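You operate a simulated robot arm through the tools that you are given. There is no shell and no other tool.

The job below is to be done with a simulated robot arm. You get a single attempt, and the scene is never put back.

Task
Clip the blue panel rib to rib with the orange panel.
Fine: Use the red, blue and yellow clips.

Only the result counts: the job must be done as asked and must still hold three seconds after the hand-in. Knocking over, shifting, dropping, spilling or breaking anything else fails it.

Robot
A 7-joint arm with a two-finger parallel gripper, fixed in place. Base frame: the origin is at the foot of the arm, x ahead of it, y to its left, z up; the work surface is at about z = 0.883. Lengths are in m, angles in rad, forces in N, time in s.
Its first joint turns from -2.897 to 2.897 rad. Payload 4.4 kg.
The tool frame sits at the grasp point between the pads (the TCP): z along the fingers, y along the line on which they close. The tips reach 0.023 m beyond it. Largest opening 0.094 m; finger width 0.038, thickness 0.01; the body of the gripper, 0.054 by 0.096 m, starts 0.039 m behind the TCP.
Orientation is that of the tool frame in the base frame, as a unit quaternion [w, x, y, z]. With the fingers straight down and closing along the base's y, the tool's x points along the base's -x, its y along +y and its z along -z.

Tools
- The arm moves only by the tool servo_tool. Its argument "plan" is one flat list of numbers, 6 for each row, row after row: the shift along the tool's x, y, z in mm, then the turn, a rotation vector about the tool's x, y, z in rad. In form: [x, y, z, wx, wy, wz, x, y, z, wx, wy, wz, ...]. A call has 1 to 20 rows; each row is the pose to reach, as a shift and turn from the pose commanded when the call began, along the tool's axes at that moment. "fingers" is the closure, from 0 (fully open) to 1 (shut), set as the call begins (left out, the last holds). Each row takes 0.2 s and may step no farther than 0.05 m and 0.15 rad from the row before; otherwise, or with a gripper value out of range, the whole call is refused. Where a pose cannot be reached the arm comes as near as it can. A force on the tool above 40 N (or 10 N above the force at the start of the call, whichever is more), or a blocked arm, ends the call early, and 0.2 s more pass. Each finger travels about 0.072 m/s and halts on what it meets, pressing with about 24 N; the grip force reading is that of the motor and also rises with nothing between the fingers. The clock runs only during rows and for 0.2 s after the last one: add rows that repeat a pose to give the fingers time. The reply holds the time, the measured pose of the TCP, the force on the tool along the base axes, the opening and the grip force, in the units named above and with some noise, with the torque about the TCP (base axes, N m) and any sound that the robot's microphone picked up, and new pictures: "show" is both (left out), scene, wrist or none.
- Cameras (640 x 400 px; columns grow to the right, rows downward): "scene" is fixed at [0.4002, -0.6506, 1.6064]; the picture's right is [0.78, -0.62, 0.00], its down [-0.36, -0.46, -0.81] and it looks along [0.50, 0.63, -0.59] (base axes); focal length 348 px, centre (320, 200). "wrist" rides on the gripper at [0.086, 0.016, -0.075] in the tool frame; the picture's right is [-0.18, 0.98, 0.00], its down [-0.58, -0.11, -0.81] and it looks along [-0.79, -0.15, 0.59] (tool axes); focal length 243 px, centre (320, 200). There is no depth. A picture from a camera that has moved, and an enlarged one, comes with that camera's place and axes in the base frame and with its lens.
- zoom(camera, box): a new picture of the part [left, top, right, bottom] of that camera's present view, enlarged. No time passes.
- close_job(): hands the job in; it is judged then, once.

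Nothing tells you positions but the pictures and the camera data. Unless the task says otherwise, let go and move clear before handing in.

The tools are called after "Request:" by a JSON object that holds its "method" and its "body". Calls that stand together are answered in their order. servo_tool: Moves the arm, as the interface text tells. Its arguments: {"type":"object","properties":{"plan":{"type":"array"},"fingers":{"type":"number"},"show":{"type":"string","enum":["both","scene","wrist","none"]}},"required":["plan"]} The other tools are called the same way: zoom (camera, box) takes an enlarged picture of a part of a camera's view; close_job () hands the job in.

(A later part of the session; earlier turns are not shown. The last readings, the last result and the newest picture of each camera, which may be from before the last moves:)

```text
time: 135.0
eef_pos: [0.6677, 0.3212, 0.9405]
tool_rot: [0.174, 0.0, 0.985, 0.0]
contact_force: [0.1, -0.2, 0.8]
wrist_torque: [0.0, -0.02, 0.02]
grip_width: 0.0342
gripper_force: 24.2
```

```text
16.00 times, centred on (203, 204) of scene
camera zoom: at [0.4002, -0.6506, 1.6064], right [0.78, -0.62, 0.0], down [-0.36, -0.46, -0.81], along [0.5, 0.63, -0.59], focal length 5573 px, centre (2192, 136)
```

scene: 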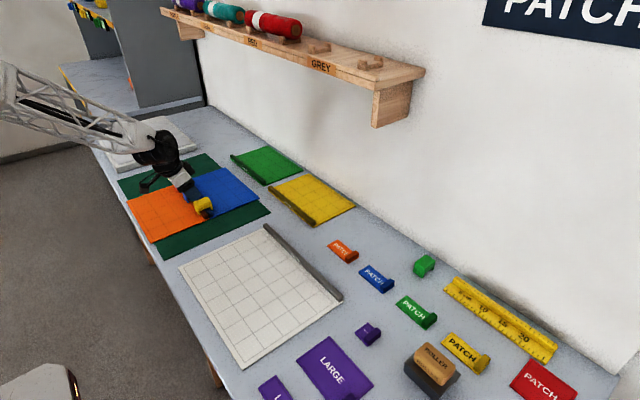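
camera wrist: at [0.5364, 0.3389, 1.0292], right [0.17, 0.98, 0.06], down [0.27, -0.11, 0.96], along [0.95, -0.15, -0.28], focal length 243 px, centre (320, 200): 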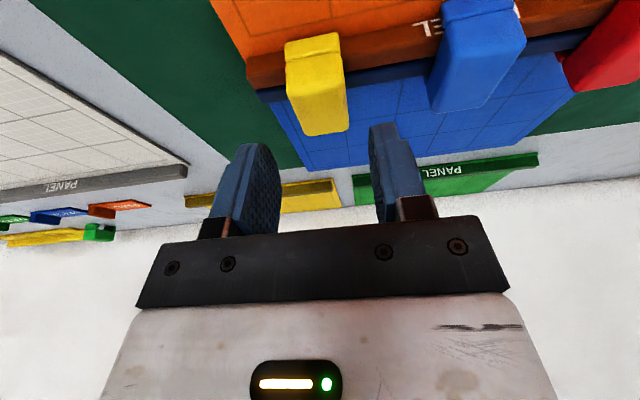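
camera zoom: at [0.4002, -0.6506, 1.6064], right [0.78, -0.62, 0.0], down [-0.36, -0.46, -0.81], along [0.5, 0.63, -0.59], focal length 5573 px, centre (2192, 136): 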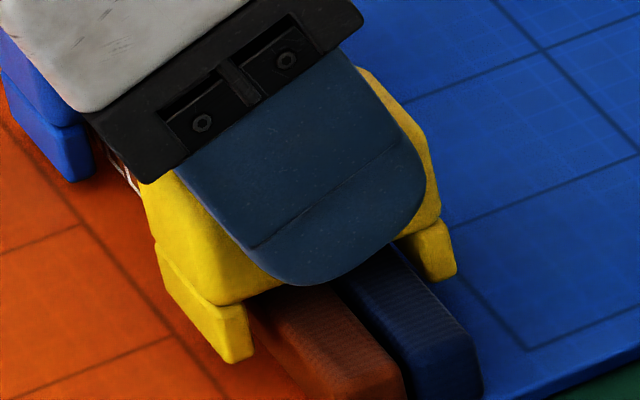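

Slow arrival at ~5.5 mm: no latch. I'll step down 1 mm at a time slowly, dwelling, to scan the window.

Request:
{"method": "servo_tool", "body": {"plan": [0.35, 0, 0.94, 0, 0, 0, 0.35, 0, 0.94, 0, 0, 0, 0.35, 0, 0.94, 0, 0, 0], "fingers": 1.0, "show": "none"}}

Request:
{"method": "zoom", "body": {"camera": "wrist", "box": [280, 140, 360, 200]}}

Request:
{"method": "servo_tool", "body": {"plan": [0.35, 0, 0.94, 0, 0, 0, 0.35, 0, 0.94, 0, 0, 0, 0.35, 0, 0.94, 0, 0, 0], "fingers": 1.0, "show": "none"}}

Request:
{"method": "zoom", "body": {"camera": "wrist", "box": [280, 140, 360, 200]}}

Request:
{"method": "servo_tool", "body": {"plan": [0.35, 0, 0.94, 0, 0, 0, 0.35, 0, 0.94, 0, 0, 0, 0.35, 0, 0.94, 0, 0, 0], "fingers": 1.0, "show": "none"}}

Request:
{"method": "zoom", "body": {"camera": "wrist", "box": [280, 140, 360, 200]}}

```text
time: 135.8
eef_pos: [0.6695, 0.3215, 0.9387]
tool_rot: [0.175, 0.001, 0.985, 0.001]
contact_force: [-2.3, 1.0, 6.4]
wrist_torque: [0.01, 0.07, -0.02]
grip_width: 0.0339
gripper_force: 24.2
```

```text
6.67 times, centred on (320, 170) of wrist
camera zoom: at [0.5609, 0.3385, 0.98], right [0.17, 0.98, 0.06], down [0.27, -0.11, 0.96], along [0.95, -0.15, -0.28], focal length 1618 px, centre (320, 400)
```

zoom: 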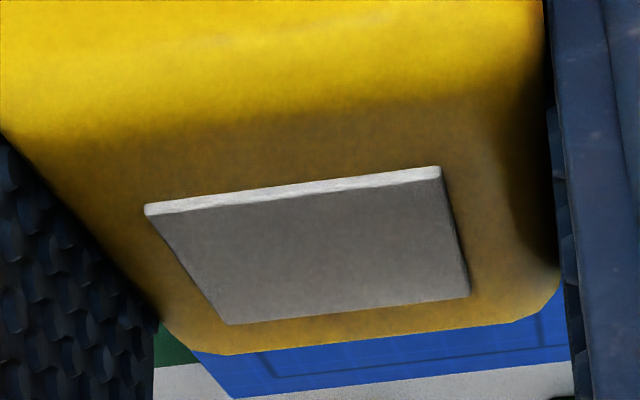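

```text
time: 136.6
eef_pos: [0.6674, 0.3216, 0.9349]
tool_rot: [0.173, 0.001, 0.985, 0.0]
contact_force: [-0.2, -1.2, 0.1]
wrist_torque: [0.01, 0.02, -0.03]
grip_width: 0.0341
gripper_force: 24.6
```

```text
6.67 times, centred on (320, 170) of wrist
camera zoom: at [0.5599, 0.3385, 0.9769], right [0.17, 0.98, 0.06], down [0.27, -0.11, 0.96], along [0.95, -0.15, -0.29], focal length 1618 px, centre (320, 400)
```

zoom: 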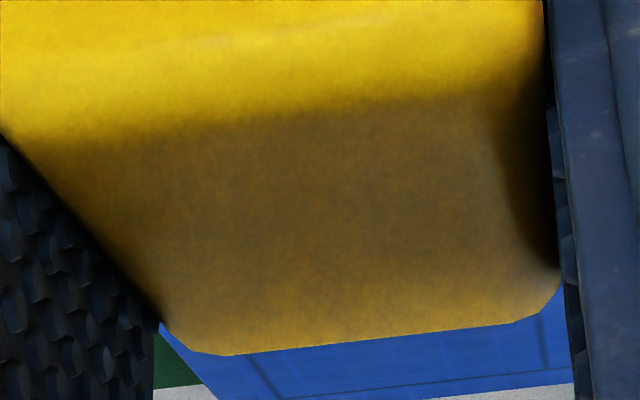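

```text
time: 137.4
eef_pos: [0.6673, 0.3205, 0.9356]
tool_rot: [0.174, 0.0, 0.985, 0.001]
contact_force: [0.3, -0.5, 0.0]
wrist_torque: [-0.02, 0.0, 0.03]
grip_width: 0.034
gripper_force: 23.9
```

```text
6.67 times, centred on (320, 170) of wrist
camera zoom: at [0.5605, 0.3386, 0.9777], right [0.17, 0.98, 0.06], down [0.27, -0.11, 0.96], along [0.95, -0.15, -0.28], focal length 1618 px, centre (320, 400)
```

zoom: 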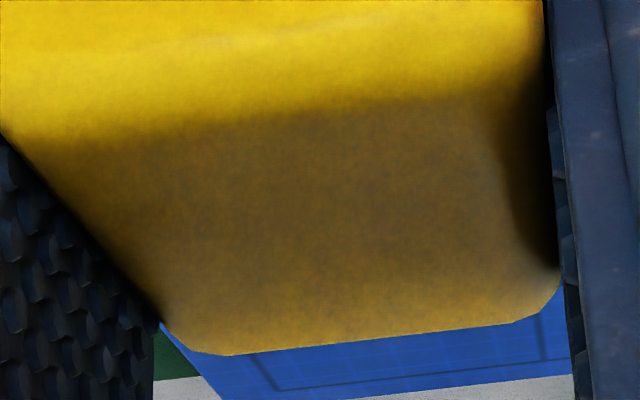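

Very informative: arriving fresh from far above, it latched by itself at about 5 mm (slowly), and a little more push broke it. So it catches as soon as it enters a tolerance zone and re-arms only after moving well away. To have it catch fully seated, I'll lower it with the clip yawed 15°, outside the tolerance I hope, then straighten it at the seat.

Request:
{"method": "servo_tool", "body": {"plan": [-2.7, 0, -7.5, 0, 0, 0, -5.5, 0, -15, 0, 0, 0, -8.6, 0, -23.5, 0, 0, 0, -8.6, 0, -23.5, -0.0445, 0, -0.122, -8.6, 0, -23.5, -0.089, 0, -0.244, -8.6, 0, -23.5, -0.089, 0, -0.244, -5.8, 0, -16, -0.089, 0, -0.244, -3.4, 0, -9.4, -0.089, 0, -0.244, -1.7, 0, -4.7, -0.089, 0, -0.244, -0.7, 0, -1.9, -0.089, 0, -0.244, 0, 0, 0, -0.089, 0, -0.244, 0.27, 0, 0.75, -0.089, 0, -0.244, 0.27, 0, 0.75, -0.089, 0, -0.244], "fingers": 1.0, "show": "none"}}

Request:
{"method": "zoom", "body": {"camera": "wrist", "box": [240, 50, 400, 210]}}

Request:
{"method": "zoom", "body": {"camera": "scene", "box": [187, 192, 219, 216]}}

```text
time: 140.2
eef_pos: [0.6667, 0.3203, 0.9352]
tool_rot: [0.174, -0.128, 0.976, 0.024]
contact_force: [-1.5, 0.5, 18.7]
wrist_torque: [0.31, -0.29, -0.01]
grip_width: 0.034
gripper_force: 24.3
```

```text
2.50 times, centred on (320, 130) of wrist
camera zoom: at [0.56, 0.3103, 0.9767], right [-0.08, 0.99, 0.06], down [0.29, -0.04, 0.96], along [0.95, 0.1, -0.28], focal length 606 px, centre (320, 375)
```

zoom: 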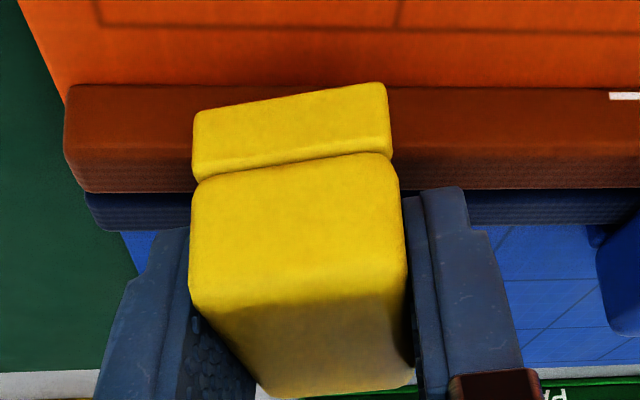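

```text
16.00 times, centred on (203, 204) of scene
camera zoom: at [0.4002, -0.6506, 1.6064], right [0.78, -0.62, 0.0], down [-0.36, -0.46, -0.81], along [0.5, 0.63, -0.59], focal length 5573 px, centre (2192, 136)
```

zoom: 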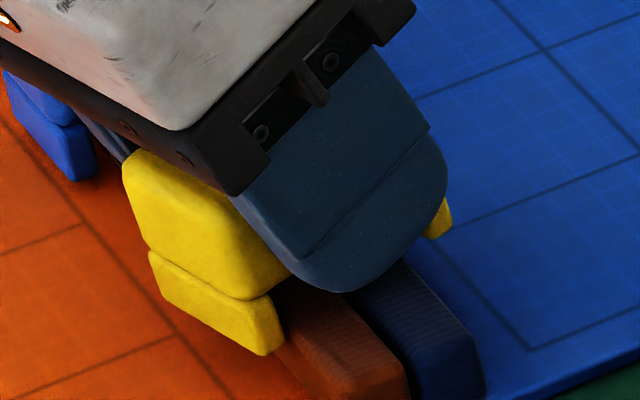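

At 15° yaw a leg touches a rib. I'll lift clear, reduce the yaw to about 11° and check that the clip is still straight in the grip.

Request:
{"method": "servo_tool", "body": {"plan": [-2.7, 0, -7.5, 0, 0, 0, -5.5, 0, -15, 0, 0, 0, -9, 0, -24.5, 0, 0, 0, -9, 0, -24.5, 0.0205, 0, 0.0564, -9, 0, -24.5, 0.0205, 0, 0.0564], "fingers": 1.0, "show": "both"}}

Request:
{"method": "zoom", "body": {"camera": "wrist", "box": [200, 40, 440, 220]}}

Request:
{"method": "zoom", "body": {"camera": "scene", "box": [180, 175, 220, 215]}}

```text
time: 141.4
eef_pos: [0.667, 0.3203, 0.9616]
tool_rot: [0.174, -0.097, 0.98, 0.018]
contact_force: [0.2, -0.5, -0.5]
wrist_torque: [-0.02, -0.02, -0.02]
grip_width: 0.0343
gripper_force: 23.7
camera wrist: at [0.5601, 0.3166, 1.0025], right [-0.02, 1.0, 0.06], down [0.28, -0.05, 0.96], along [0.96, 0.04, -0.28], focal length 243 px, centre (320, 200)
```

scene: 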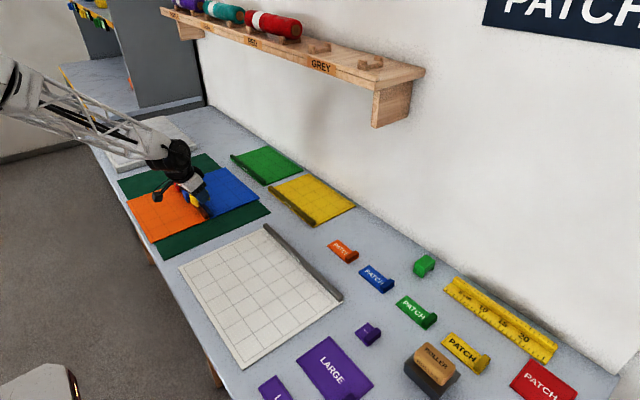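
wrist: 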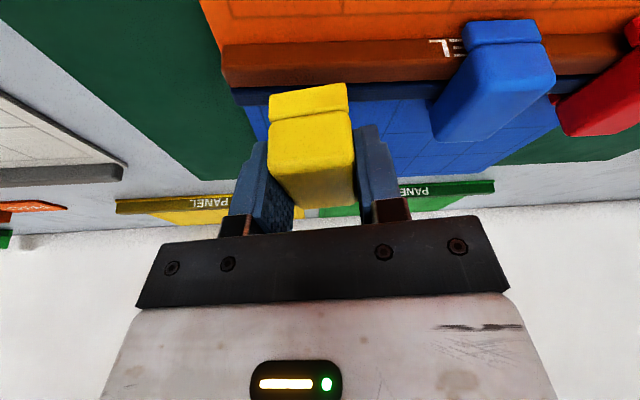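

```text
2.22 times, centred on (320, 130) of wrist
camera zoom: at [0.5601, 0.3166, 1.0025], right [-0.02, 1.0, 0.06], down [0.28, -0.05, 0.96], along [0.96, 0.04, -0.28], focal length 539 px, centre (320, 356)
```

zoom: 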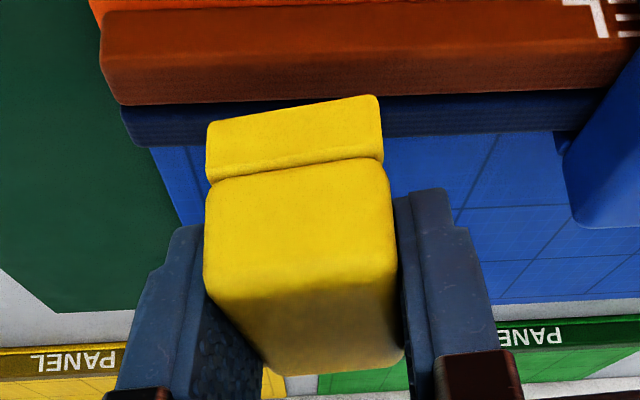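

```text
10.00 times, centred on (200, 195) of scene
camera zoom: at [0.4002, -0.6506, 1.6064], right [0.78, -0.62, 0.0], down [-0.36, -0.46, -0.81], along [0.5, 0.63, -0.59], focal length 3483 px, centre (1520, 250)
```

zoom: 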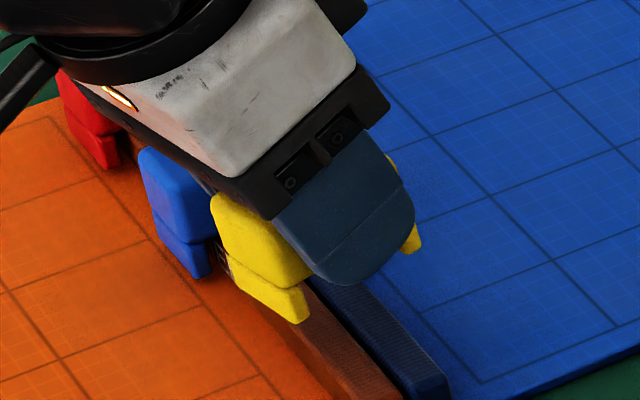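

The clip was pushed up a few mm in the fingers. I'll use this pose to learn whether 11° yaw avoids the catch: lower slowly with the yaw and look for the plate.

Request:
{"method": "servo_tool", "body": {"plan": [2, 0, 5.5, 0, 0, 0, 4, 0, 11, 0, 0, 0, 5.5, 0, 15, 0, 0, 0, 6.9, 0, 18.8, 0, 0, 0, 7.9, 0, 21.6, 0, 0, 0, 8.6, 0, 23.5, 0, 0, 0, 9.2, 0, 25.4, 0, 0, 0, 9.2, 0, 25.4, 0, 0, 0], "fingers": 1.0, "show": "none"}}

Request:
{"method": "zoom", "body": {"camera": "wrist", "box": [240, 50, 400, 210]}}

Request:
{"method": "zoom", "body": {"camera": "scene", "box": [187, 188, 219, 212]}}

```text
time: 143.2
eef_pos: [0.6684, 0.3219, 0.935]
tool_rot: [0.175, -0.097, 0.98, 0.018]
contact_force: [-0.1, 0.4, 16.5]
wrist_torque: [0.35, -0.33, -0.01]
grip_width: 0.0345
gripper_force: 24.2
```

```text
2.50 times, centred on (320, 130) of wrist
camera zoom: at [0.5604, 0.3172, 0.9764], right [-0.02, 1.0, 0.07], down [0.28, -0.06, 0.96], along [0.96, 0.04, -0.28], focal length 606 px, centre (320, 375)
```

zoom: 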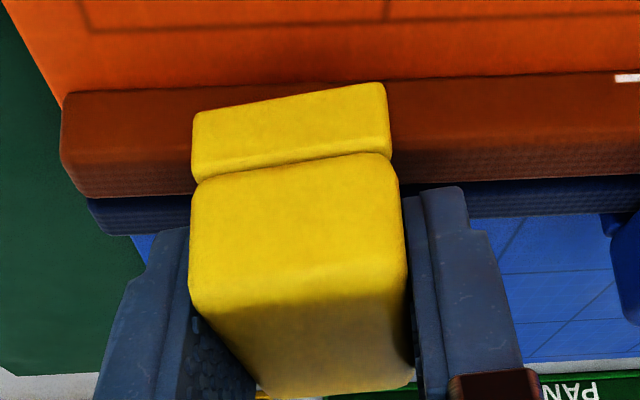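

```text
16.00 times, centred on (203, 200) of scene
camera zoom: at [0.4002, -0.6506, 1.6064], right [0.78, -0.62, 0.0], down [-0.36, -0.46, -0.81], along [0.5, 0.63, -0.59], focal length 5573 px, centre (2192, 200)
```

zoom: 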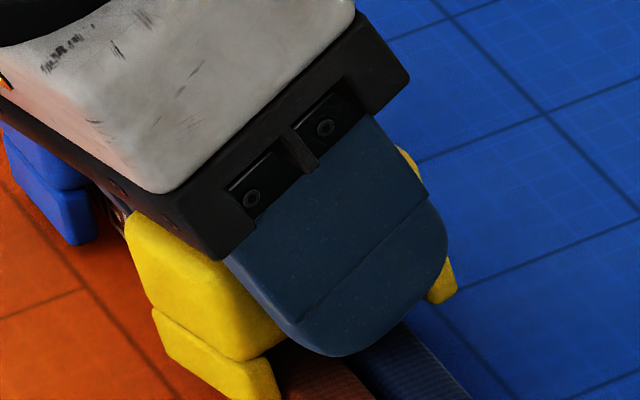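

The back leg's far end sits on the blue rib and the clip has pitched in the grip. I'll lift, straighten the yaw and reassess.

Request:
{"method": "servo_tool", "body": {"plan": [-3.5, 0, -9.4, 0, 0, 0, -7.5, 0, -20.5, 0, 0, 0, -7.5, 0, -20.5, 0.034, 0, 0.094, -7.5, 0, -20.5, 0.0685, 0, 0.188, -7.5, 0, -20.5, 0.0685, 0, 0.188], "fingers": 1.0, "show": "both"}}

Request:
{"method": "zoom", "body": {"camera": "wrist", "box": [200, 40, 440, 220]}}

Request:
{"method": "zoom", "body": {"camera": "scene", "box": [180, 175, 220, 215]}}

```text
time: 144.4
eef_pos: [0.6684, 0.3221, 0.9548]
tool_rot: [0.175, 0.002, 0.985, 0.001]
contact_force: [-0.1, -0.8, 0.6]
wrist_torque: [-0.02, 0.0, 0.05]
grip_width: 0.0343
gripper_force: 24.4
camera wrist: at [0.561, 0.3383, 0.9969], right [0.18, 0.98, 0.06], down [0.27, -0.11, 0.96], along [0.95, -0.15, -0.28], focal length 243 px, centre (320, 200)
```

scene: 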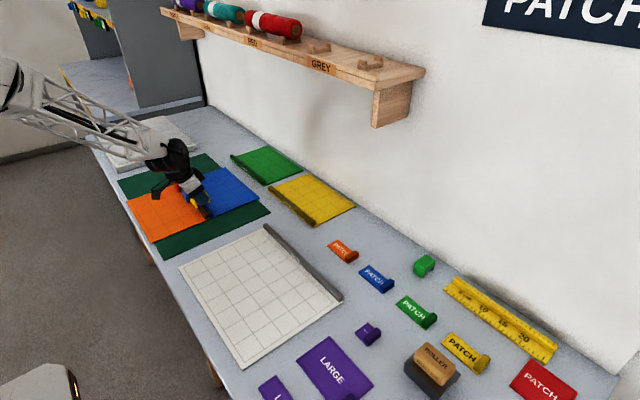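
wrist: 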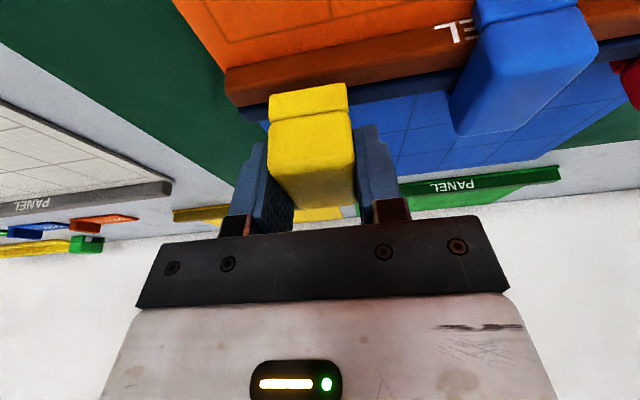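

```text
2.22 times, centred on (320, 130) of wrist
camera zoom: at [0.561, 0.3383, 0.9969], right [0.18, 0.98, 0.06], down [0.27, -0.11, 0.96], along [0.95, -0.15, -0.28], focal length 539 px, centre (320, 356)
```

zoom: 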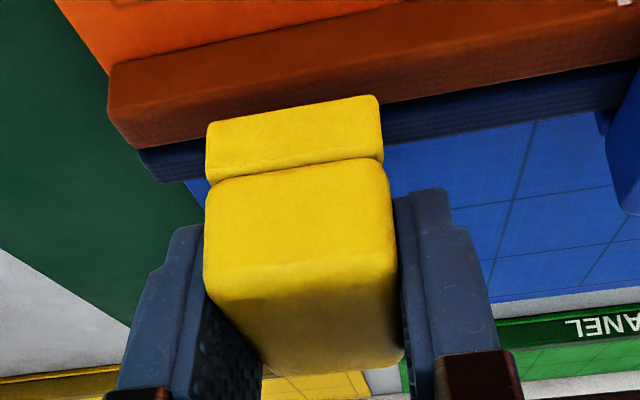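

```text
10.00 times, centred on (200, 195) of scene
camera zoom: at [0.4002, -0.6506, 1.6064], right [0.78, -0.62, 0.0], down [-0.36, -0.46, -0.81], along [0.5, 0.63, -0.59], focal length 3483 px, centre (1520, 250)
```

zoom: 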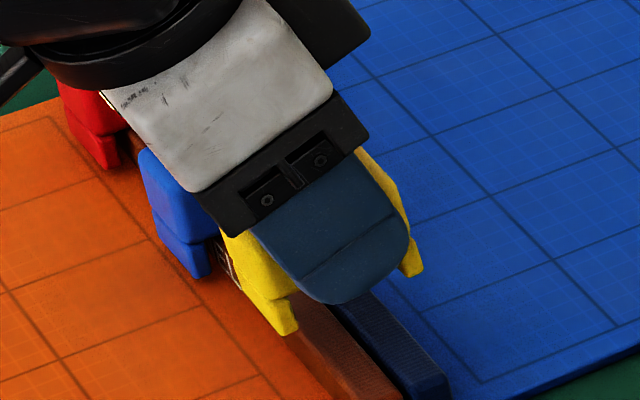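

The clip is pushed up and slightly pitched in the fingers. I'll set it down on the flat orange plate to re-grip it cleanly.

Request:
{"method": "servo_tool", "body": {"plan": [-3.4, 0, -9.4, 0, 0, 0, 21, 0, -18.3, 0, 0, 0, 45.5, 0, -27.2, 0, 0, 0, 69.9, 0, -36.1, 0, 0, 0, 69.9, 0, -36.1, 0, 0, 0, 75, 0, -22, 0, 0, 0, 80, 0, -8.5, 0, 0, 0, 83.5, 0, 1.5, 0, 0, 0, 85.3, 0, 6.2, 0, 0, 0, 85.3, 0, 6.2, 0, 0, 0], "fingers": 1.0, "show": "wrist"}}

Request:
{"method": "zoom", "body": {"camera": "scene", "box": [160, 180, 210, 220]}}

```text
time: 146.6
eef_pos: [0.5914, 0.3225, 0.921]
tool_rot: [0.176, 0.001, 0.984, 0.002]
contact_force: [2.1, 0.2, 25.0]
wrist_torque: [-0.07, 0.5, -0.01]
grip_width: 0.0344
gripper_force: 24.1
camera wrist: at [0.4841, 0.3398, 0.9631], right [0.17, 0.98, 0.07], down [0.27, -0.11, 0.96], along [0.95, -0.15, -0.28], focal length 243 px, centre (320, 200)
```

wrist: 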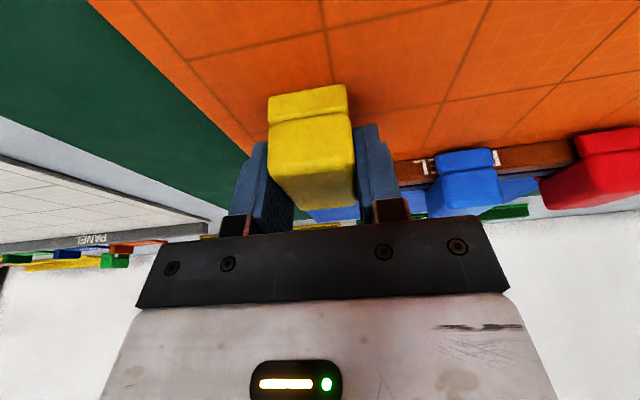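

```text
10.00 times, centred on (185, 200) of scene
camera zoom: at [0.4002, -0.6506, 1.6064], right [0.78, -0.62, 0.0], down [-0.36, -0.46, -0.81], along [0.5, 0.63, -0.59], focal length 3483 px, centre (1670, 200)
```

zoom: 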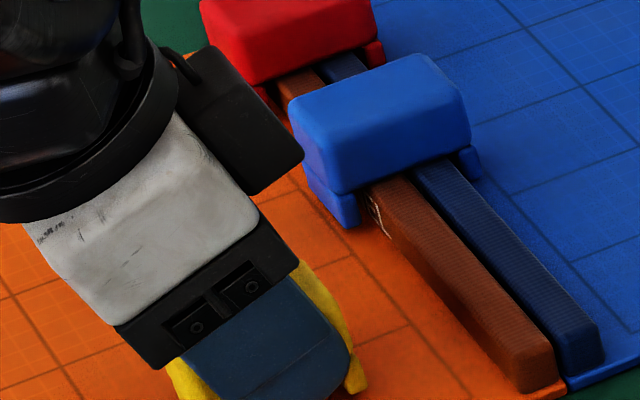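

Resting flat on the plate. Releasing, then raising to the proper grip height.

Request:
{"method": "servo_tool", "body": {"plan": [-0.7, 0, -1.9, 0, 0, 0, -0.7, 0, -1.9, 0, 0, 0, -0.7, 0, -1.9, 0, 0, 0, -2.9, 0, -8, 0, 0, 0, -2.9, 0, -8, 0, 0, 0], "fingers": 0.47, "show": "none"}}

Request:
{"method": "zoom", "body": {"camera": "wrist", "box": [200, 40, 440, 220]}}

Request:
{"method": "zoom", "body": {"camera": "scene", "box": [160, 190, 210, 230]}}

```text
time: 147.8
eef_pos: [0.5906, 0.3209, 0.9294]
tool_rot: [0.175, 0.001, 0.985, 0.0]
contact_force: [0.5, 0.2, -1.0]
wrist_torque: [-0.01, 0.01, 0.0]
grip_width: 0.0498
gripper_force: 0.2
```

```text
2.22 times, centred on (320, 130) of wrist
camera zoom: at [0.4837, 0.339, 0.9702], right [0.17, 0.98, 0.06], down [0.27, -0.11, 0.96], along [0.95, -0.15, -0.28], focal length 539 px, centre (320, 356)
```

zoom: 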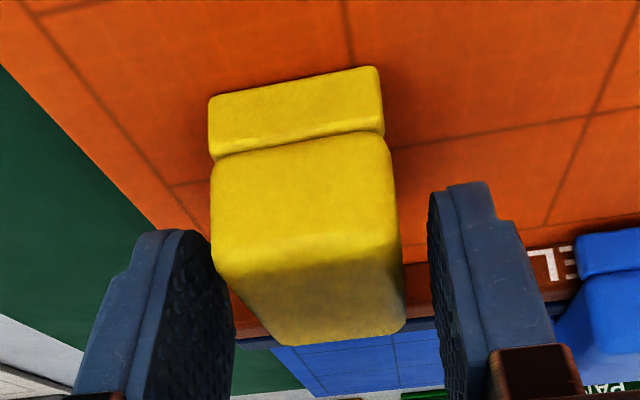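

```text
10.00 times, centred on (185, 210) of scene
camera zoom: at [0.4002, -0.6506, 1.6064], right [0.78, -0.62, 0.0], down [-0.36, -0.46, -0.81], along [0.5, 0.63, -0.59], focal length 3483 px, centre (1670, 100)
```

zoom: 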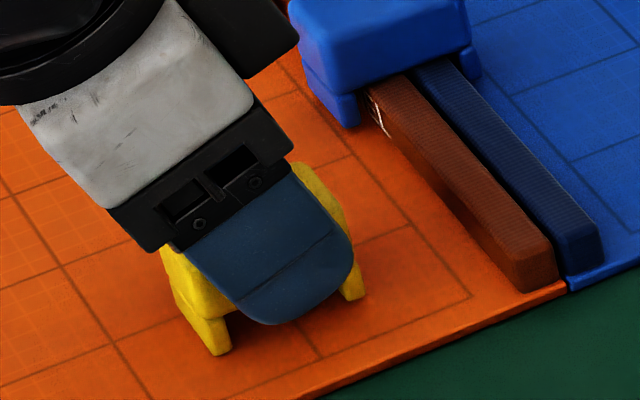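

Re-gripping yellow at the proper height here, then lifting and bringing it above the joint (x≈0.669), staying about 15 mm above the seat to measure the centring.

Request:
{"method": "servo_tool", "body": {"plan": [0, 0, 0, 0, 0, 0, 0, 0, 0, 0, 0, 0, 0, 0, 0, 0, 0, 0, -4, 0, -10, 0, 0, 0, -8.5, 0, -23.5, 0, 0, 0, -30, 0, -15.5, 0, 0, 0, -55, 0, -6.4, 0, 0, 0, -81, 0, 3, 0, 0, 0, -80, 0, 5.5, 0, 0, 0, -80, 0, 5.5, 0, 0, 0], "fingers": 1.0, "show": "wrist"}}

Request:
{"method": "zoom", "body": {"camera": "scene", "box": [187, 188, 219, 212]}}

Request:
{"method": "zoom", "body": {"camera": "wrist", "box": [200, 40, 440, 220]}}

```text
time: 150.0
eef_pos: [0.6665, 0.3208, 0.9521]
tool_rot: [0.175, 0.0, 0.985, 0.001]
contact_force: [0.2, 0.2, 0.2]
wrist_torque: [-0.03, 0.01, 0.01]
grip_width: 0.0341
gripper_force: 24.0
camera wrist: at [0.5595, 0.3382, 0.9929], right [0.17, 0.98, 0.06], down [0.27, -0.11, 0.96], along [0.95, -0.15, -0.28], focal length 243 px, centre (320, 200)
```

wrist: 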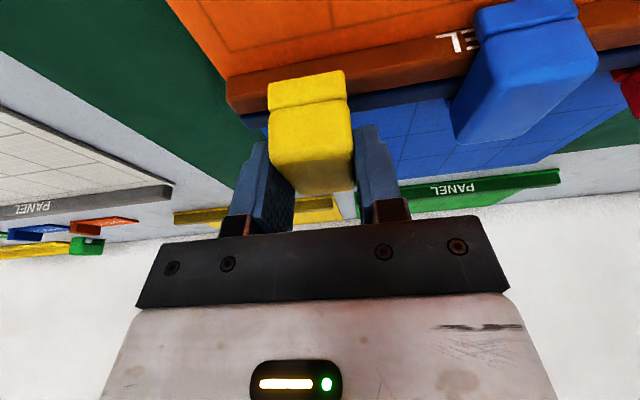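

```text
16.00 times, centred on (203, 200) of scene
camera zoom: at [0.4002, -0.6506, 1.6064], right [0.78, -0.62, 0.0], down [-0.36, -0.46, -0.81], along [0.5, 0.63, -0.59], focal length 5573 px, centre (2192, 200)
```

zoom: 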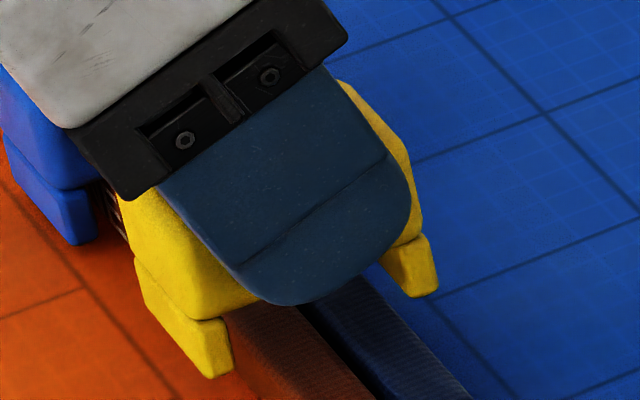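

```text
2.22 times, centred on (320, 130) of wrist
camera zoom: at [0.5595, 0.3382, 0.9929], right [0.17, 0.98, 0.06], down [0.27, -0.11, 0.96], along [0.95, -0.15, -0.28], focal length 539 px, centre (320, 356)
```

zoom: 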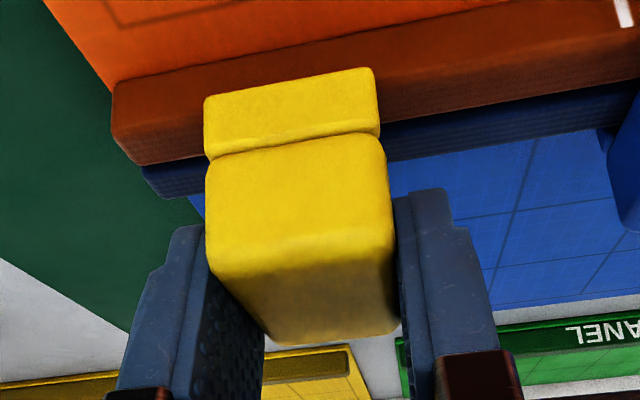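

Level in the grip. I need +2.1 mm in x. Then yaw 12° and lower to 6 mm above the seat (legs alongside the ribs), checking force before going lower.

Request:
{"method": "servo_tool", "body": {"plan": [-1.97, 0, 0.72, 0, 0, 0, -1.97, 0, 0.72, -0.036, 0, -0.0986, -1.97, 0, 0.72, -0.072, 0, -0.197, -1.97, 0, 0.72, -0.072, 0, -0.197, 0.63, 0, 7.8, -0.072, 0, -0.197, 1.4, 0, 9.8, -0.072, 0, -0.197, 2.0, 0, 11.6, -0.072, 0, -0.197, 2.0, 0, 11.6, -0.072, 0, -0.197], "fingers": 1.0, "show": "none"}}

Request:
{"method": "zoom", "body": {"camera": "wrist", "box": [200, 40, 440, 220]}}

Request:
{"method": "zoom", "body": {"camera": "scene", "box": [187, 188, 219, 212]}}

```text
time: 151.8
eef_pos: [0.6702, 0.3208, 0.9403]
tool_rot: [0.174, -0.102, 0.979, 0.019]
contact_force: [1.4, -1.6, 18.1]
wrist_torque: [0.28, -0.38, -0.06]
grip_width: 0.0342
gripper_force: 24.0
```

```text
2.22 times, centred on (320, 130) of wrist
camera zoom: at [0.5615, 0.3159, 0.9824], right [-0.03, 1.0, 0.07], down [0.28, -0.05, 0.96], along [0.96, 0.05, -0.28], focal length 539 px, centre (320, 356)
```

zoom: 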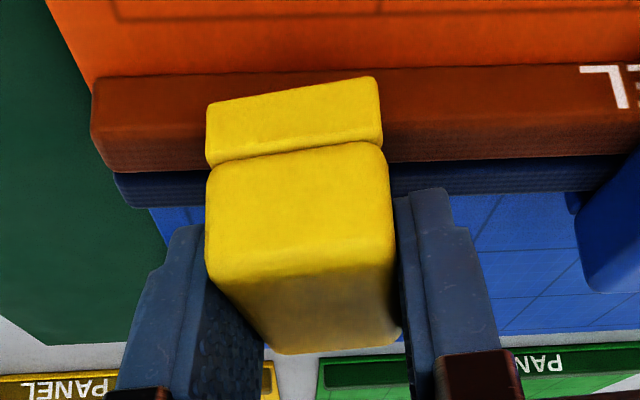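

```text
16.00 times, centred on (203, 200) of scene
camera zoom: at [0.4002, -0.6506, 1.6064], right [0.78, -0.62, 0.0], down [-0.36, -0.46, -0.81], along [0.5, 0.63, -0.59], focal length 5573 px, centre (2192, 200)
```

zoom: 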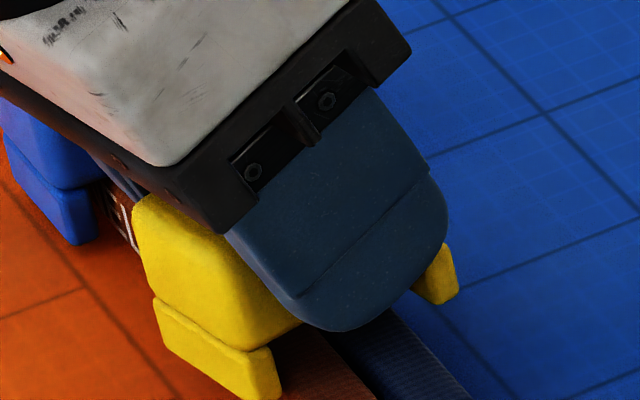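

The back leg catches at 12° because the slot is tighter than I estimated. A better idea: hold the clip straight just above the catch zone and simply let it drop onto the ribs, so it latches fully seated. First I'll lift and undo the yaw.

Request:
{"method": "servo_tool", "body": {"plan": [-2.6, 0, -7, 0, 0, 0, -5.5, 0, -15, 0, 0, 0, -5.5, 0, -15, 0.036, 0, 0.0986, -5.5, 0, -15, 0.072, 0, 0.197, -5.5, 0, -15, 0.072, 0, 0.197], "fingers": 1.0, "show": "wrist"}}

Request:
{"method": "zoom", "body": {"camera": "scene", "box": [187, 184, 219, 208]}}

Request:
{"method": "zoom", "body": {"camera": "wrist", "box": [200, 40, 440, 220]}}

```text
time: 153.0
eef_pos: [0.6701, 0.3212, 0.9565]
tool_rot: [0.175, 0.002, 0.985, 0.0]
contact_force: [-0.1, -0.3, -0.3]
wrist_torque: [0.01, 0.0, -0.03]
grip_width: 0.0344
gripper_force: 23.9
camera wrist: at [0.5626, 0.3386, 0.9978], right [0.18, 0.98, 0.07], down [0.27, -0.11, 0.96], along [0.95, -0.15, -0.28], focal length 243 px, centre (320, 200)
```

wrist: 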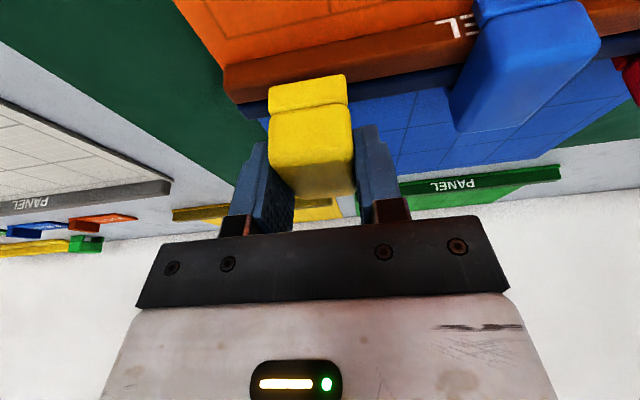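

```text
16.00 times, centred on (203, 196) of scene
camera zoom: at [0.4002, -0.6506, 1.6064], right [0.78, -0.62, 0.0], down [-0.36, -0.46, -0.81], along [0.5, 0.63, -0.59], focal length 5573 px, centre (2192, 264)
```

zoom: 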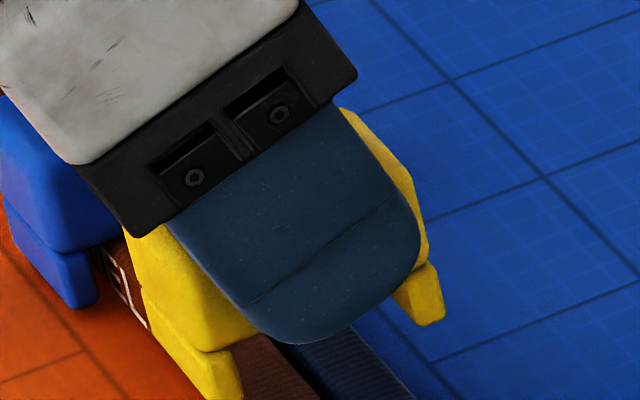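

```text
2.22 times, centred on (320, 130) of wrist
camera zoom: at [0.5626, 0.3386, 0.9978], right [0.18, 0.98, 0.07], down [0.27, -0.11, 0.96], along [0.95, -0.15, -0.28], focal length 539 px, centre (320, 356)
```

zoom: 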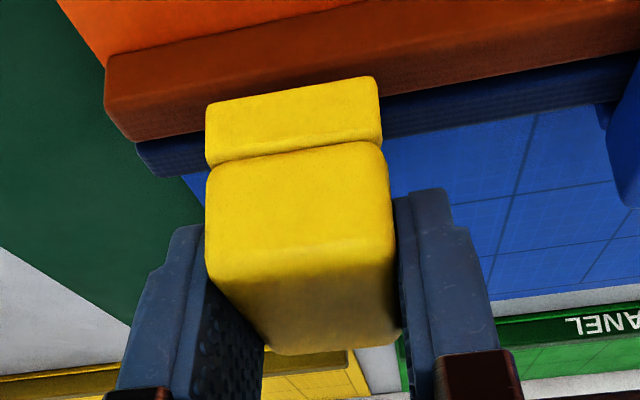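

Level and centred now. Lowering to about 8 mm above the seat, then I'll open the fingers and let it drop.

Request:
{"method": "servo_tool", "body": {"plan": [2, 0, 5.5, 0, 0, 0, 4, 0, 11, 0, 0, 0, 5, 0, 13.8, 0, 0, 0, 6, 0, 16.4, 0, 0, 0, 6, 0, 16.4, 0, 0, 0], "fingers": 1.0, "show": "none"}}

Request:
{"method": "zoom", "body": {"camera": "scene", "box": [187, 188, 219, 212]}}

Request:
{"method": "zoom", "body": {"camera": "wrist", "box": [200, 40, 440, 220]}}

```text
time: 154.2
eef_pos: [0.6707, 0.3213, 0.9383]
tool_rot: [0.175, 0.0, 0.985, 0.001]
contact_force: [0.1, -0.7, -0.5]
wrist_torque: [0.01, -0.03, -0.03]
grip_width: 0.0341
gripper_force: 23.6
```

```text
16.00 times, centred on (203, 200) of scene
camera zoom: at [0.4002, -0.6506, 1.6064], right [0.78, -0.62, 0.0], down [-0.36, -0.46, -0.81], along [0.5, 0.63, -0.59], focal length 5573 px, centre (2192, 200)
```

zoom: 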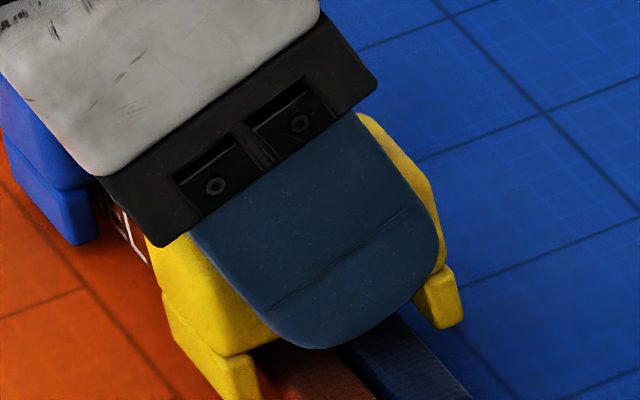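

```text
2.22 times, centred on (320, 130) of wrist
camera zoom: at [0.5631, 0.3385, 0.9801], right [0.17, 0.98, 0.07], down [0.27, -0.11, 0.96], along [0.95, -0.15, -0.28], focal length 539 px, centre (320, 356)
```

zoom: 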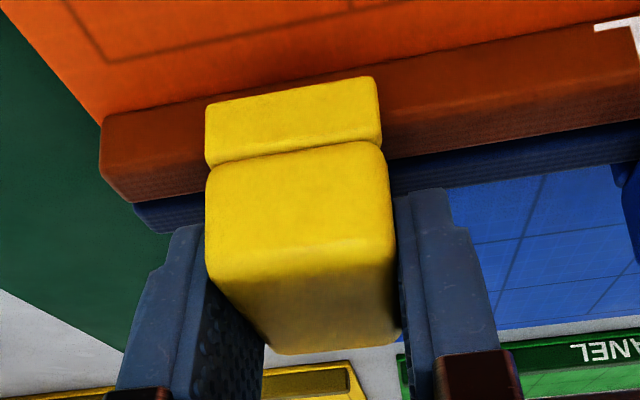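

At 8 mm, no plate, no force. Opening the fingers to drop it.

Request:
{"method": "servo_tool", "body": {"plan": [0, 0, 0, 0, 0, 0, 0, 0, 0, 0, 0, 0, 0, 0, 0, 0, 0, 0], "fingers": 0.47, "show": "none"}}

Request:
{"method": "zoom", "body": {"camera": "scene", "box": [187, 192, 219, 216]}}

Request:
{"method": "zoom", "body": {"camera": "wrist", "box": [200, 40, 440, 220]}}

```text
time: 155.0
eef_pos: [0.6707, 0.3207, 0.9397]
tool_rot: [0.175, 0.001, 0.985, 0.001]
contact_force: [0.4, 0.6, -0.1]
wrist_torque: [0.0, 0.0, 0.04]
grip_width: 0.0499
gripper_force: 0.1
```

```text
16.00 times, centred on (203, 204) of scene
camera zoom: at [0.4002, -0.6506, 1.6064], right [0.78, -0.62, 0.0], down [-0.36, -0.46, -0.81], along [0.5, 0.63, -0.59], focal length 5573 px, centre (2192, 136)
```

zoom: 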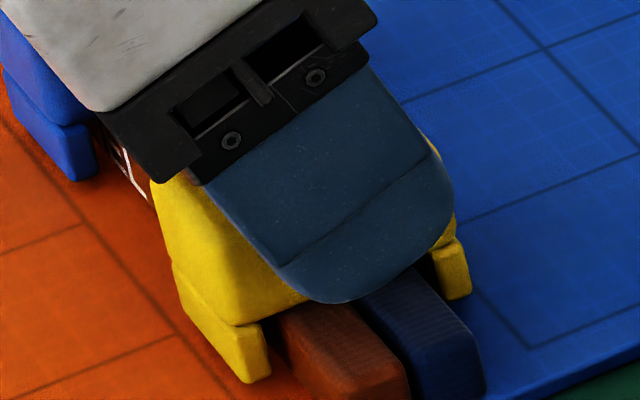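

```text
2.22 times, centred on (320, 130) of wrist
camera zoom: at [0.563, 0.3384, 0.9801], right [0.17, 0.98, 0.06], down [0.27, -0.11, 0.96], along [0.95, -0.15, -0.28], focal length 539 px, centre (320, 356)
```

zoom: 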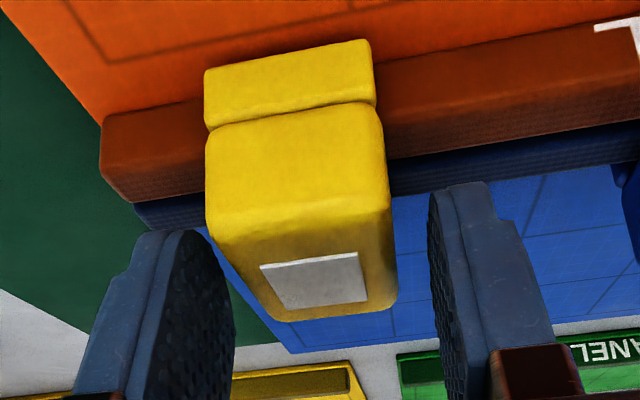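

The drop worked perfectly: yellow is seated level and the white plate shows it is latched. Now the same for blue. I'll rise and move over it.

Request:
{"method": "servo_tool", "body": {"plan": [-5, 0, -14, 0, 0, 0, -10, 0, -28, 0, 0, 0, -15.4, 0, -42, 0, 0, 0, -15.4, 29, -42, 0, 0, 0, -15.4, 59, -42, 0, 0, 0, -15.4, 88, -42, 0, 0, 0, -15.4, 88, -42, 0, 0, 0], "fingers": 0.47, "show": "both"}}

Request:
{"method": "zoom", "body": {"camera": "scene", "box": [175, 175, 231, 217]}}

Request:
{"method": "zoom", "body": {"camera": "wrist", "box": [180, 0, 460, 200]}}

```text
time: 156.6
eef_pos: [0.6684, 0.4079, 0.9853]
tool_rot: [0.175, 0.001, 0.985, 0.001]
contact_force: [0.3, -0.2, -0.3]
wrist_torque: [-0.01, 0.0, -0.01]
grip_width: 0.0497
gripper_force: 0.0
camera wrist: at [0.5619, 0.4248, 1.0263], right [0.17, 0.98, 0.06], down [0.27, -0.11, 0.96], along [0.95, -0.15, -0.28], focal length 243 px, centre (320, 200)
```

scene: 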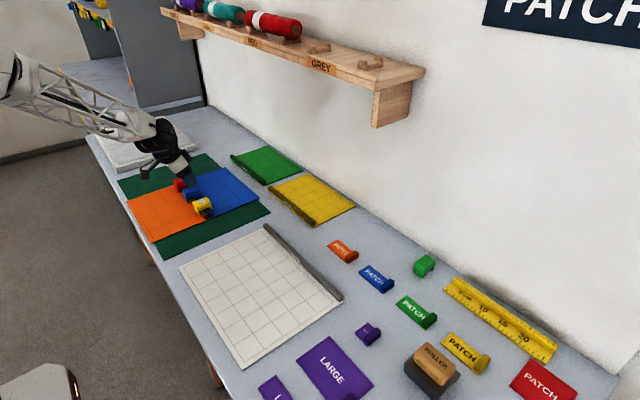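
wrist: 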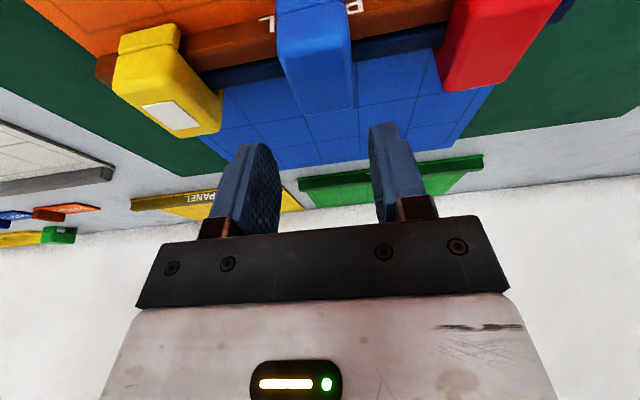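

```text
9.52 times, centred on (203, 196) of scene
camera zoom: at [0.4002, -0.6506, 1.6064], right [0.78, -0.62, 0.0], down [-0.36, -0.46, -0.81], along [0.5, 0.63, -0.59], focal length 3317 px, centre (1434, 238)
```

zoom: 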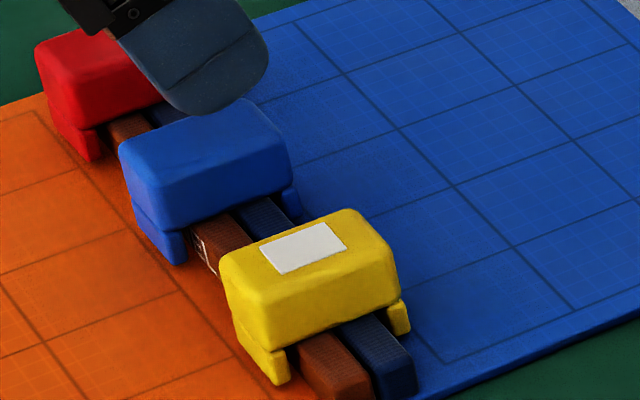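

```text
2.00 times, centred on (320, 100) of wrist
camera zoom: at [0.5619, 0.4248, 1.0263], right [0.17, 0.98, 0.06], down [0.27, -0.11, 0.96], along [0.95, -0.15, -0.28], focal length 485 px, centre (320, 400)
```

zoom: 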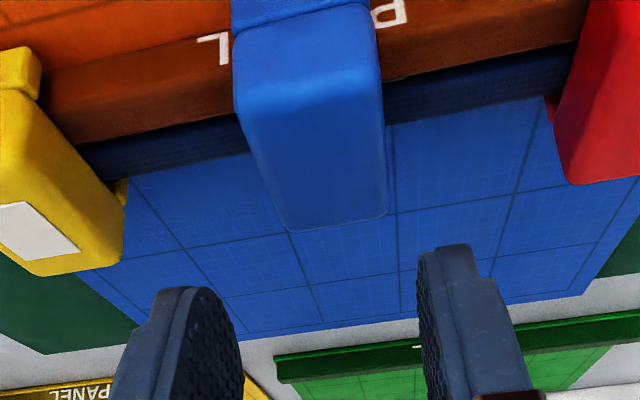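

Yellow holds level with its plate up. Now I'll lower over the blue clip and grip it.

Request:
{"method": "servo_tool", "body": {"plan": [5, 0, 13, 0, 0, 0, 10, 0, 26, 0, 0, 0, 15, 0, 39, 0, 0, 0, 19.1, 0, 48.9, 0, 0, 0, 19.1, 0, 48.9, 0, 0, 0], "fingers": 0.47, "show": "none"}}

Request:
{"method": "zoom", "body": {"camera": "scene", "box": [175, 175, 231, 217]}}

Request:
{"method": "zoom", "body": {"camera": "wrist", "box": [200, 40, 440, 220]}}

```text
time: 157.8
eef_pos: [0.6686, 0.4071, 0.932]
tool_rot: [0.175, 0.0, 0.985, 0.001]
contact_force: [-1.1, 0.3, 6.5]
wrist_torque: [-0.07, 0.07, -0.03]
grip_width: 0.0501
gripper_force: 0.3
```

```text
9.52 times, centred on (203, 196) of scene
camera zoom: at [0.4002, -0.6506, 1.6064], right [0.78, -0.62, 0.0], down [-0.36, -0.46, -0.81], along [0.5, 0.63, -0.59], focal length 3317 px, centre (1434, 238)
```

zoom: 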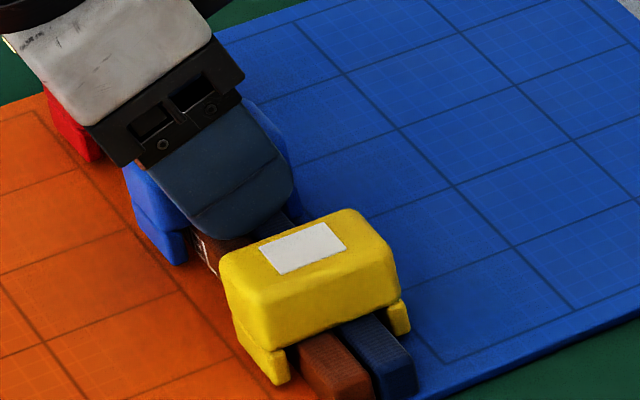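

```text
2.22 times, centred on (320, 130) of wrist
camera zoom: at [0.5601, 0.4256, 0.9733], right [0.17, 0.98, 0.07], down [0.27, -0.11, 0.96], along [0.95, -0.15, -0.28], focal length 539 px, centre (320, 356)
```

zoom: 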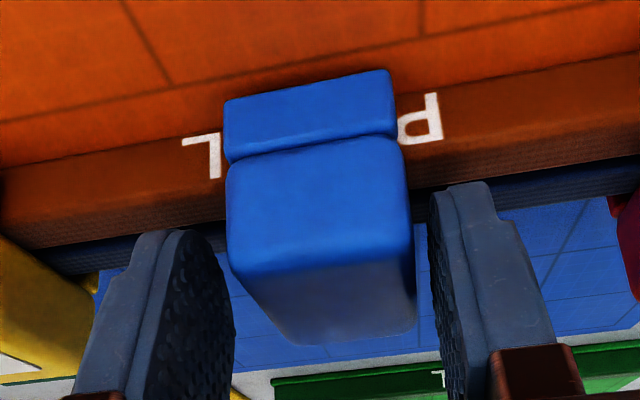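

Tips just touch the ribs, and the clip is ~2.5 mm to +y of centre. I'll raise 1.5 mm, shift and close, then lift slowly 25 mm.

Request:
{"method": "servo_tool", "body": {"plan": [-0.5, 2.5, -1.5, 0, 0, 0, -0.5, 2.5, -1.5, 0, 0, 0], "fingers": 0.47, "show": "none"}}

Request:
{"method": "servo_tool", "body": {"plan": [0, 0, 0, 0, 0, 0, 0, 0, 0, 0, 0, 0, 0, 0, 0, 0, 0, 0, -1.4, 0, -3.8, 0, 0, 0, -3.4, 0, -9.4, 0, 0, 0, -6, 0, -16.5, 0, 0, 0, -8.6, 0, -23.5, 0, 0, 0, -8.6, 0, -23.5, 0, 0, 0], "fingers": 1.0, "show": "none"}}

Request:
{"method": "zoom", "body": {"camera": "wrist", "box": [200, 40, 440, 220]}}

Request:
{"method": "zoom", "body": {"camera": "scene", "box": [178, 178, 210, 202]}}

Request:
{"method": "zoom", "body": {"camera": "scene", "box": [165, 165, 235, 220]}}

```text
time: 158.4
eef_pos: [0.6671, 0.411, 0.9325]
tool_rot: [0.174, 0.0, 0.985, 0.001]
contact_force: [0.7, 0.4, -0.8]
wrist_torque: [-0.01, -0.04, -0.02]
grip_width: 0.0497
gripper_force: 0.0
```

```text
time: 160.2
eef_pos: [0.6684, 0.4108, 0.9569]
tool_rot: [0.175, 0.0, 0.985, 0.001]
contact_force: [0.6, -0.4, -0.3]
wrist_torque: [0.02, 0.0, -0.03]
grip_width: 0.0341
gripper_force: 24.3
```

```text
2.22 times, centred on (320, 130) of wrist
camera zoom: at [0.5609, 0.4282, 0.9993], right [0.17, 0.98, 0.06], down [0.27, -0.11, 0.96], along [0.95, -0.15, -0.28], focal length 539 px, centre (320, 356)
```

zoom: 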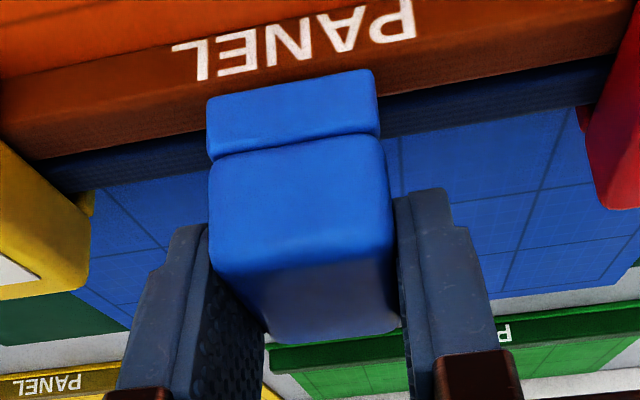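

```text
16.00 times, centred on (194, 190) of scene
camera zoom: at [0.4002, -0.6506, 1.6064], right [0.78, -0.62, 0.0], down [-0.36, -0.46, -0.81], along [0.5, 0.63, -0.59], focal length 5573 px, centre (2336, 360)
```

zoom: 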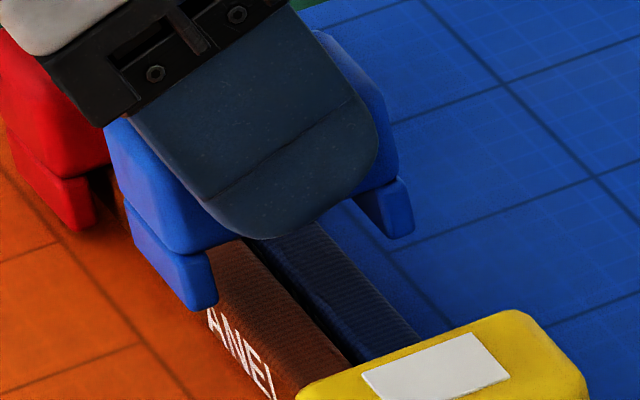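

```text
7.27 times, centred on (200, 192) of scene
camera zoom: at [0.4002, -0.6506, 1.6064], right [0.78, -0.62, 0.0], down [-0.36, -0.46, -0.81], along [0.5, 0.63, -0.59], focal length 2533 px, centre (1193, 254)
```

zoom: 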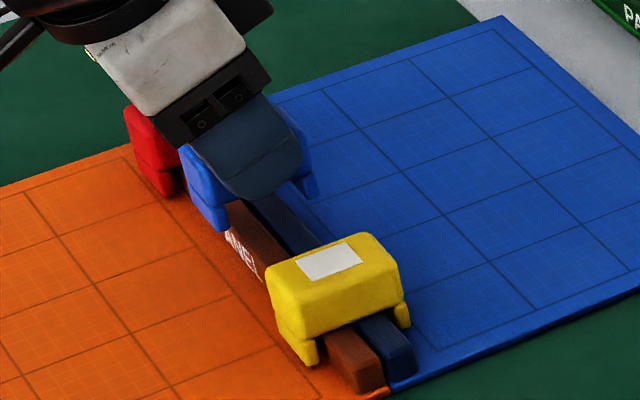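

Blue is level in the grip with yellow undisturbed. Shifting +1.3 mm in x and lowering to ~8 mm above the seat.

Request:
{"method": "servo_tool", "body": {"plan": [-1.2, 0, 0.45, 0, 0, 0, 0.8, 0, 6, 0, 0, 0, 2.5, 0, 10.7, 0, 0, 0, 4.3, 0, 15.5, 0, 0, 0, 4.3, 0, 15.5, 0, 0, 0], "fingers": 1.0, "show": "none"}}

Request:
{"method": "zoom", "body": {"camera": "scene", "box": [178, 180, 210, 204]}}

Request:
{"method": "zoom", "body": {"camera": "wrist", "box": [200, 40, 440, 220]}}

```text
time: 161.4
eef_pos: [0.6696, 0.4122, 0.9409]
tool_rot: [0.174, 0.001, 0.985, 0.0]
contact_force: [-0.2, -0.7, -0.2]
wrist_torque: [0.01, -0.04, -0.01]
grip_width: 0.0341
gripper_force: 23.7
```

```text
16.00 times, centred on (194, 192) of scene
camera zoom: at [0.4002, -0.6506, 1.6064], right [0.78, -0.62, 0.0], down [-0.36, -0.46, -0.81], along [0.5, 0.63, -0.59], focal length 5573 px, centre (2336, 328)
```

zoom: 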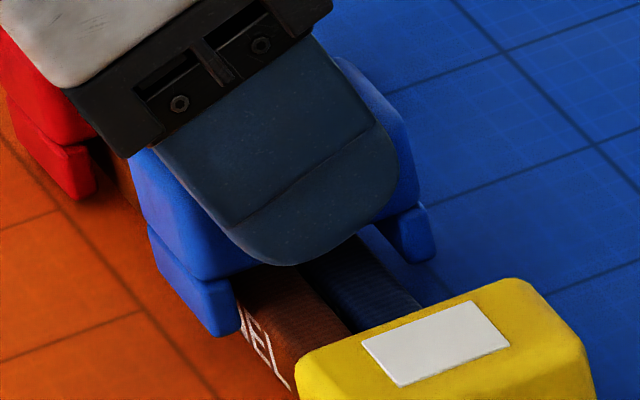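

```text
2.22 times, centred on (320, 130) of wrist
camera zoom: at [0.5625, 0.4289, 0.983], right [0.17, 0.98, 0.06], down [0.27, -0.11, 0.96], along [0.95, -0.15, -0.28], focal length 539 px, centre (320, 356)
```

zoom: 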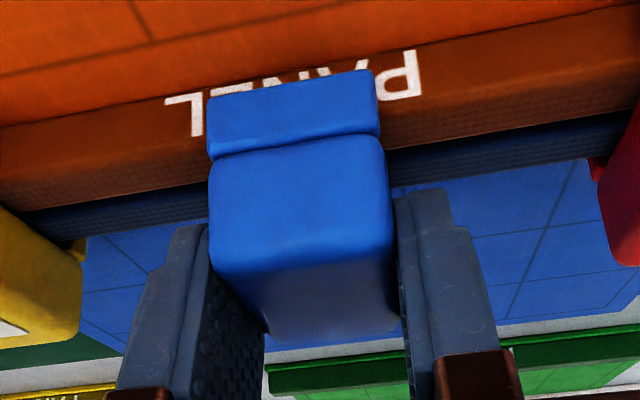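

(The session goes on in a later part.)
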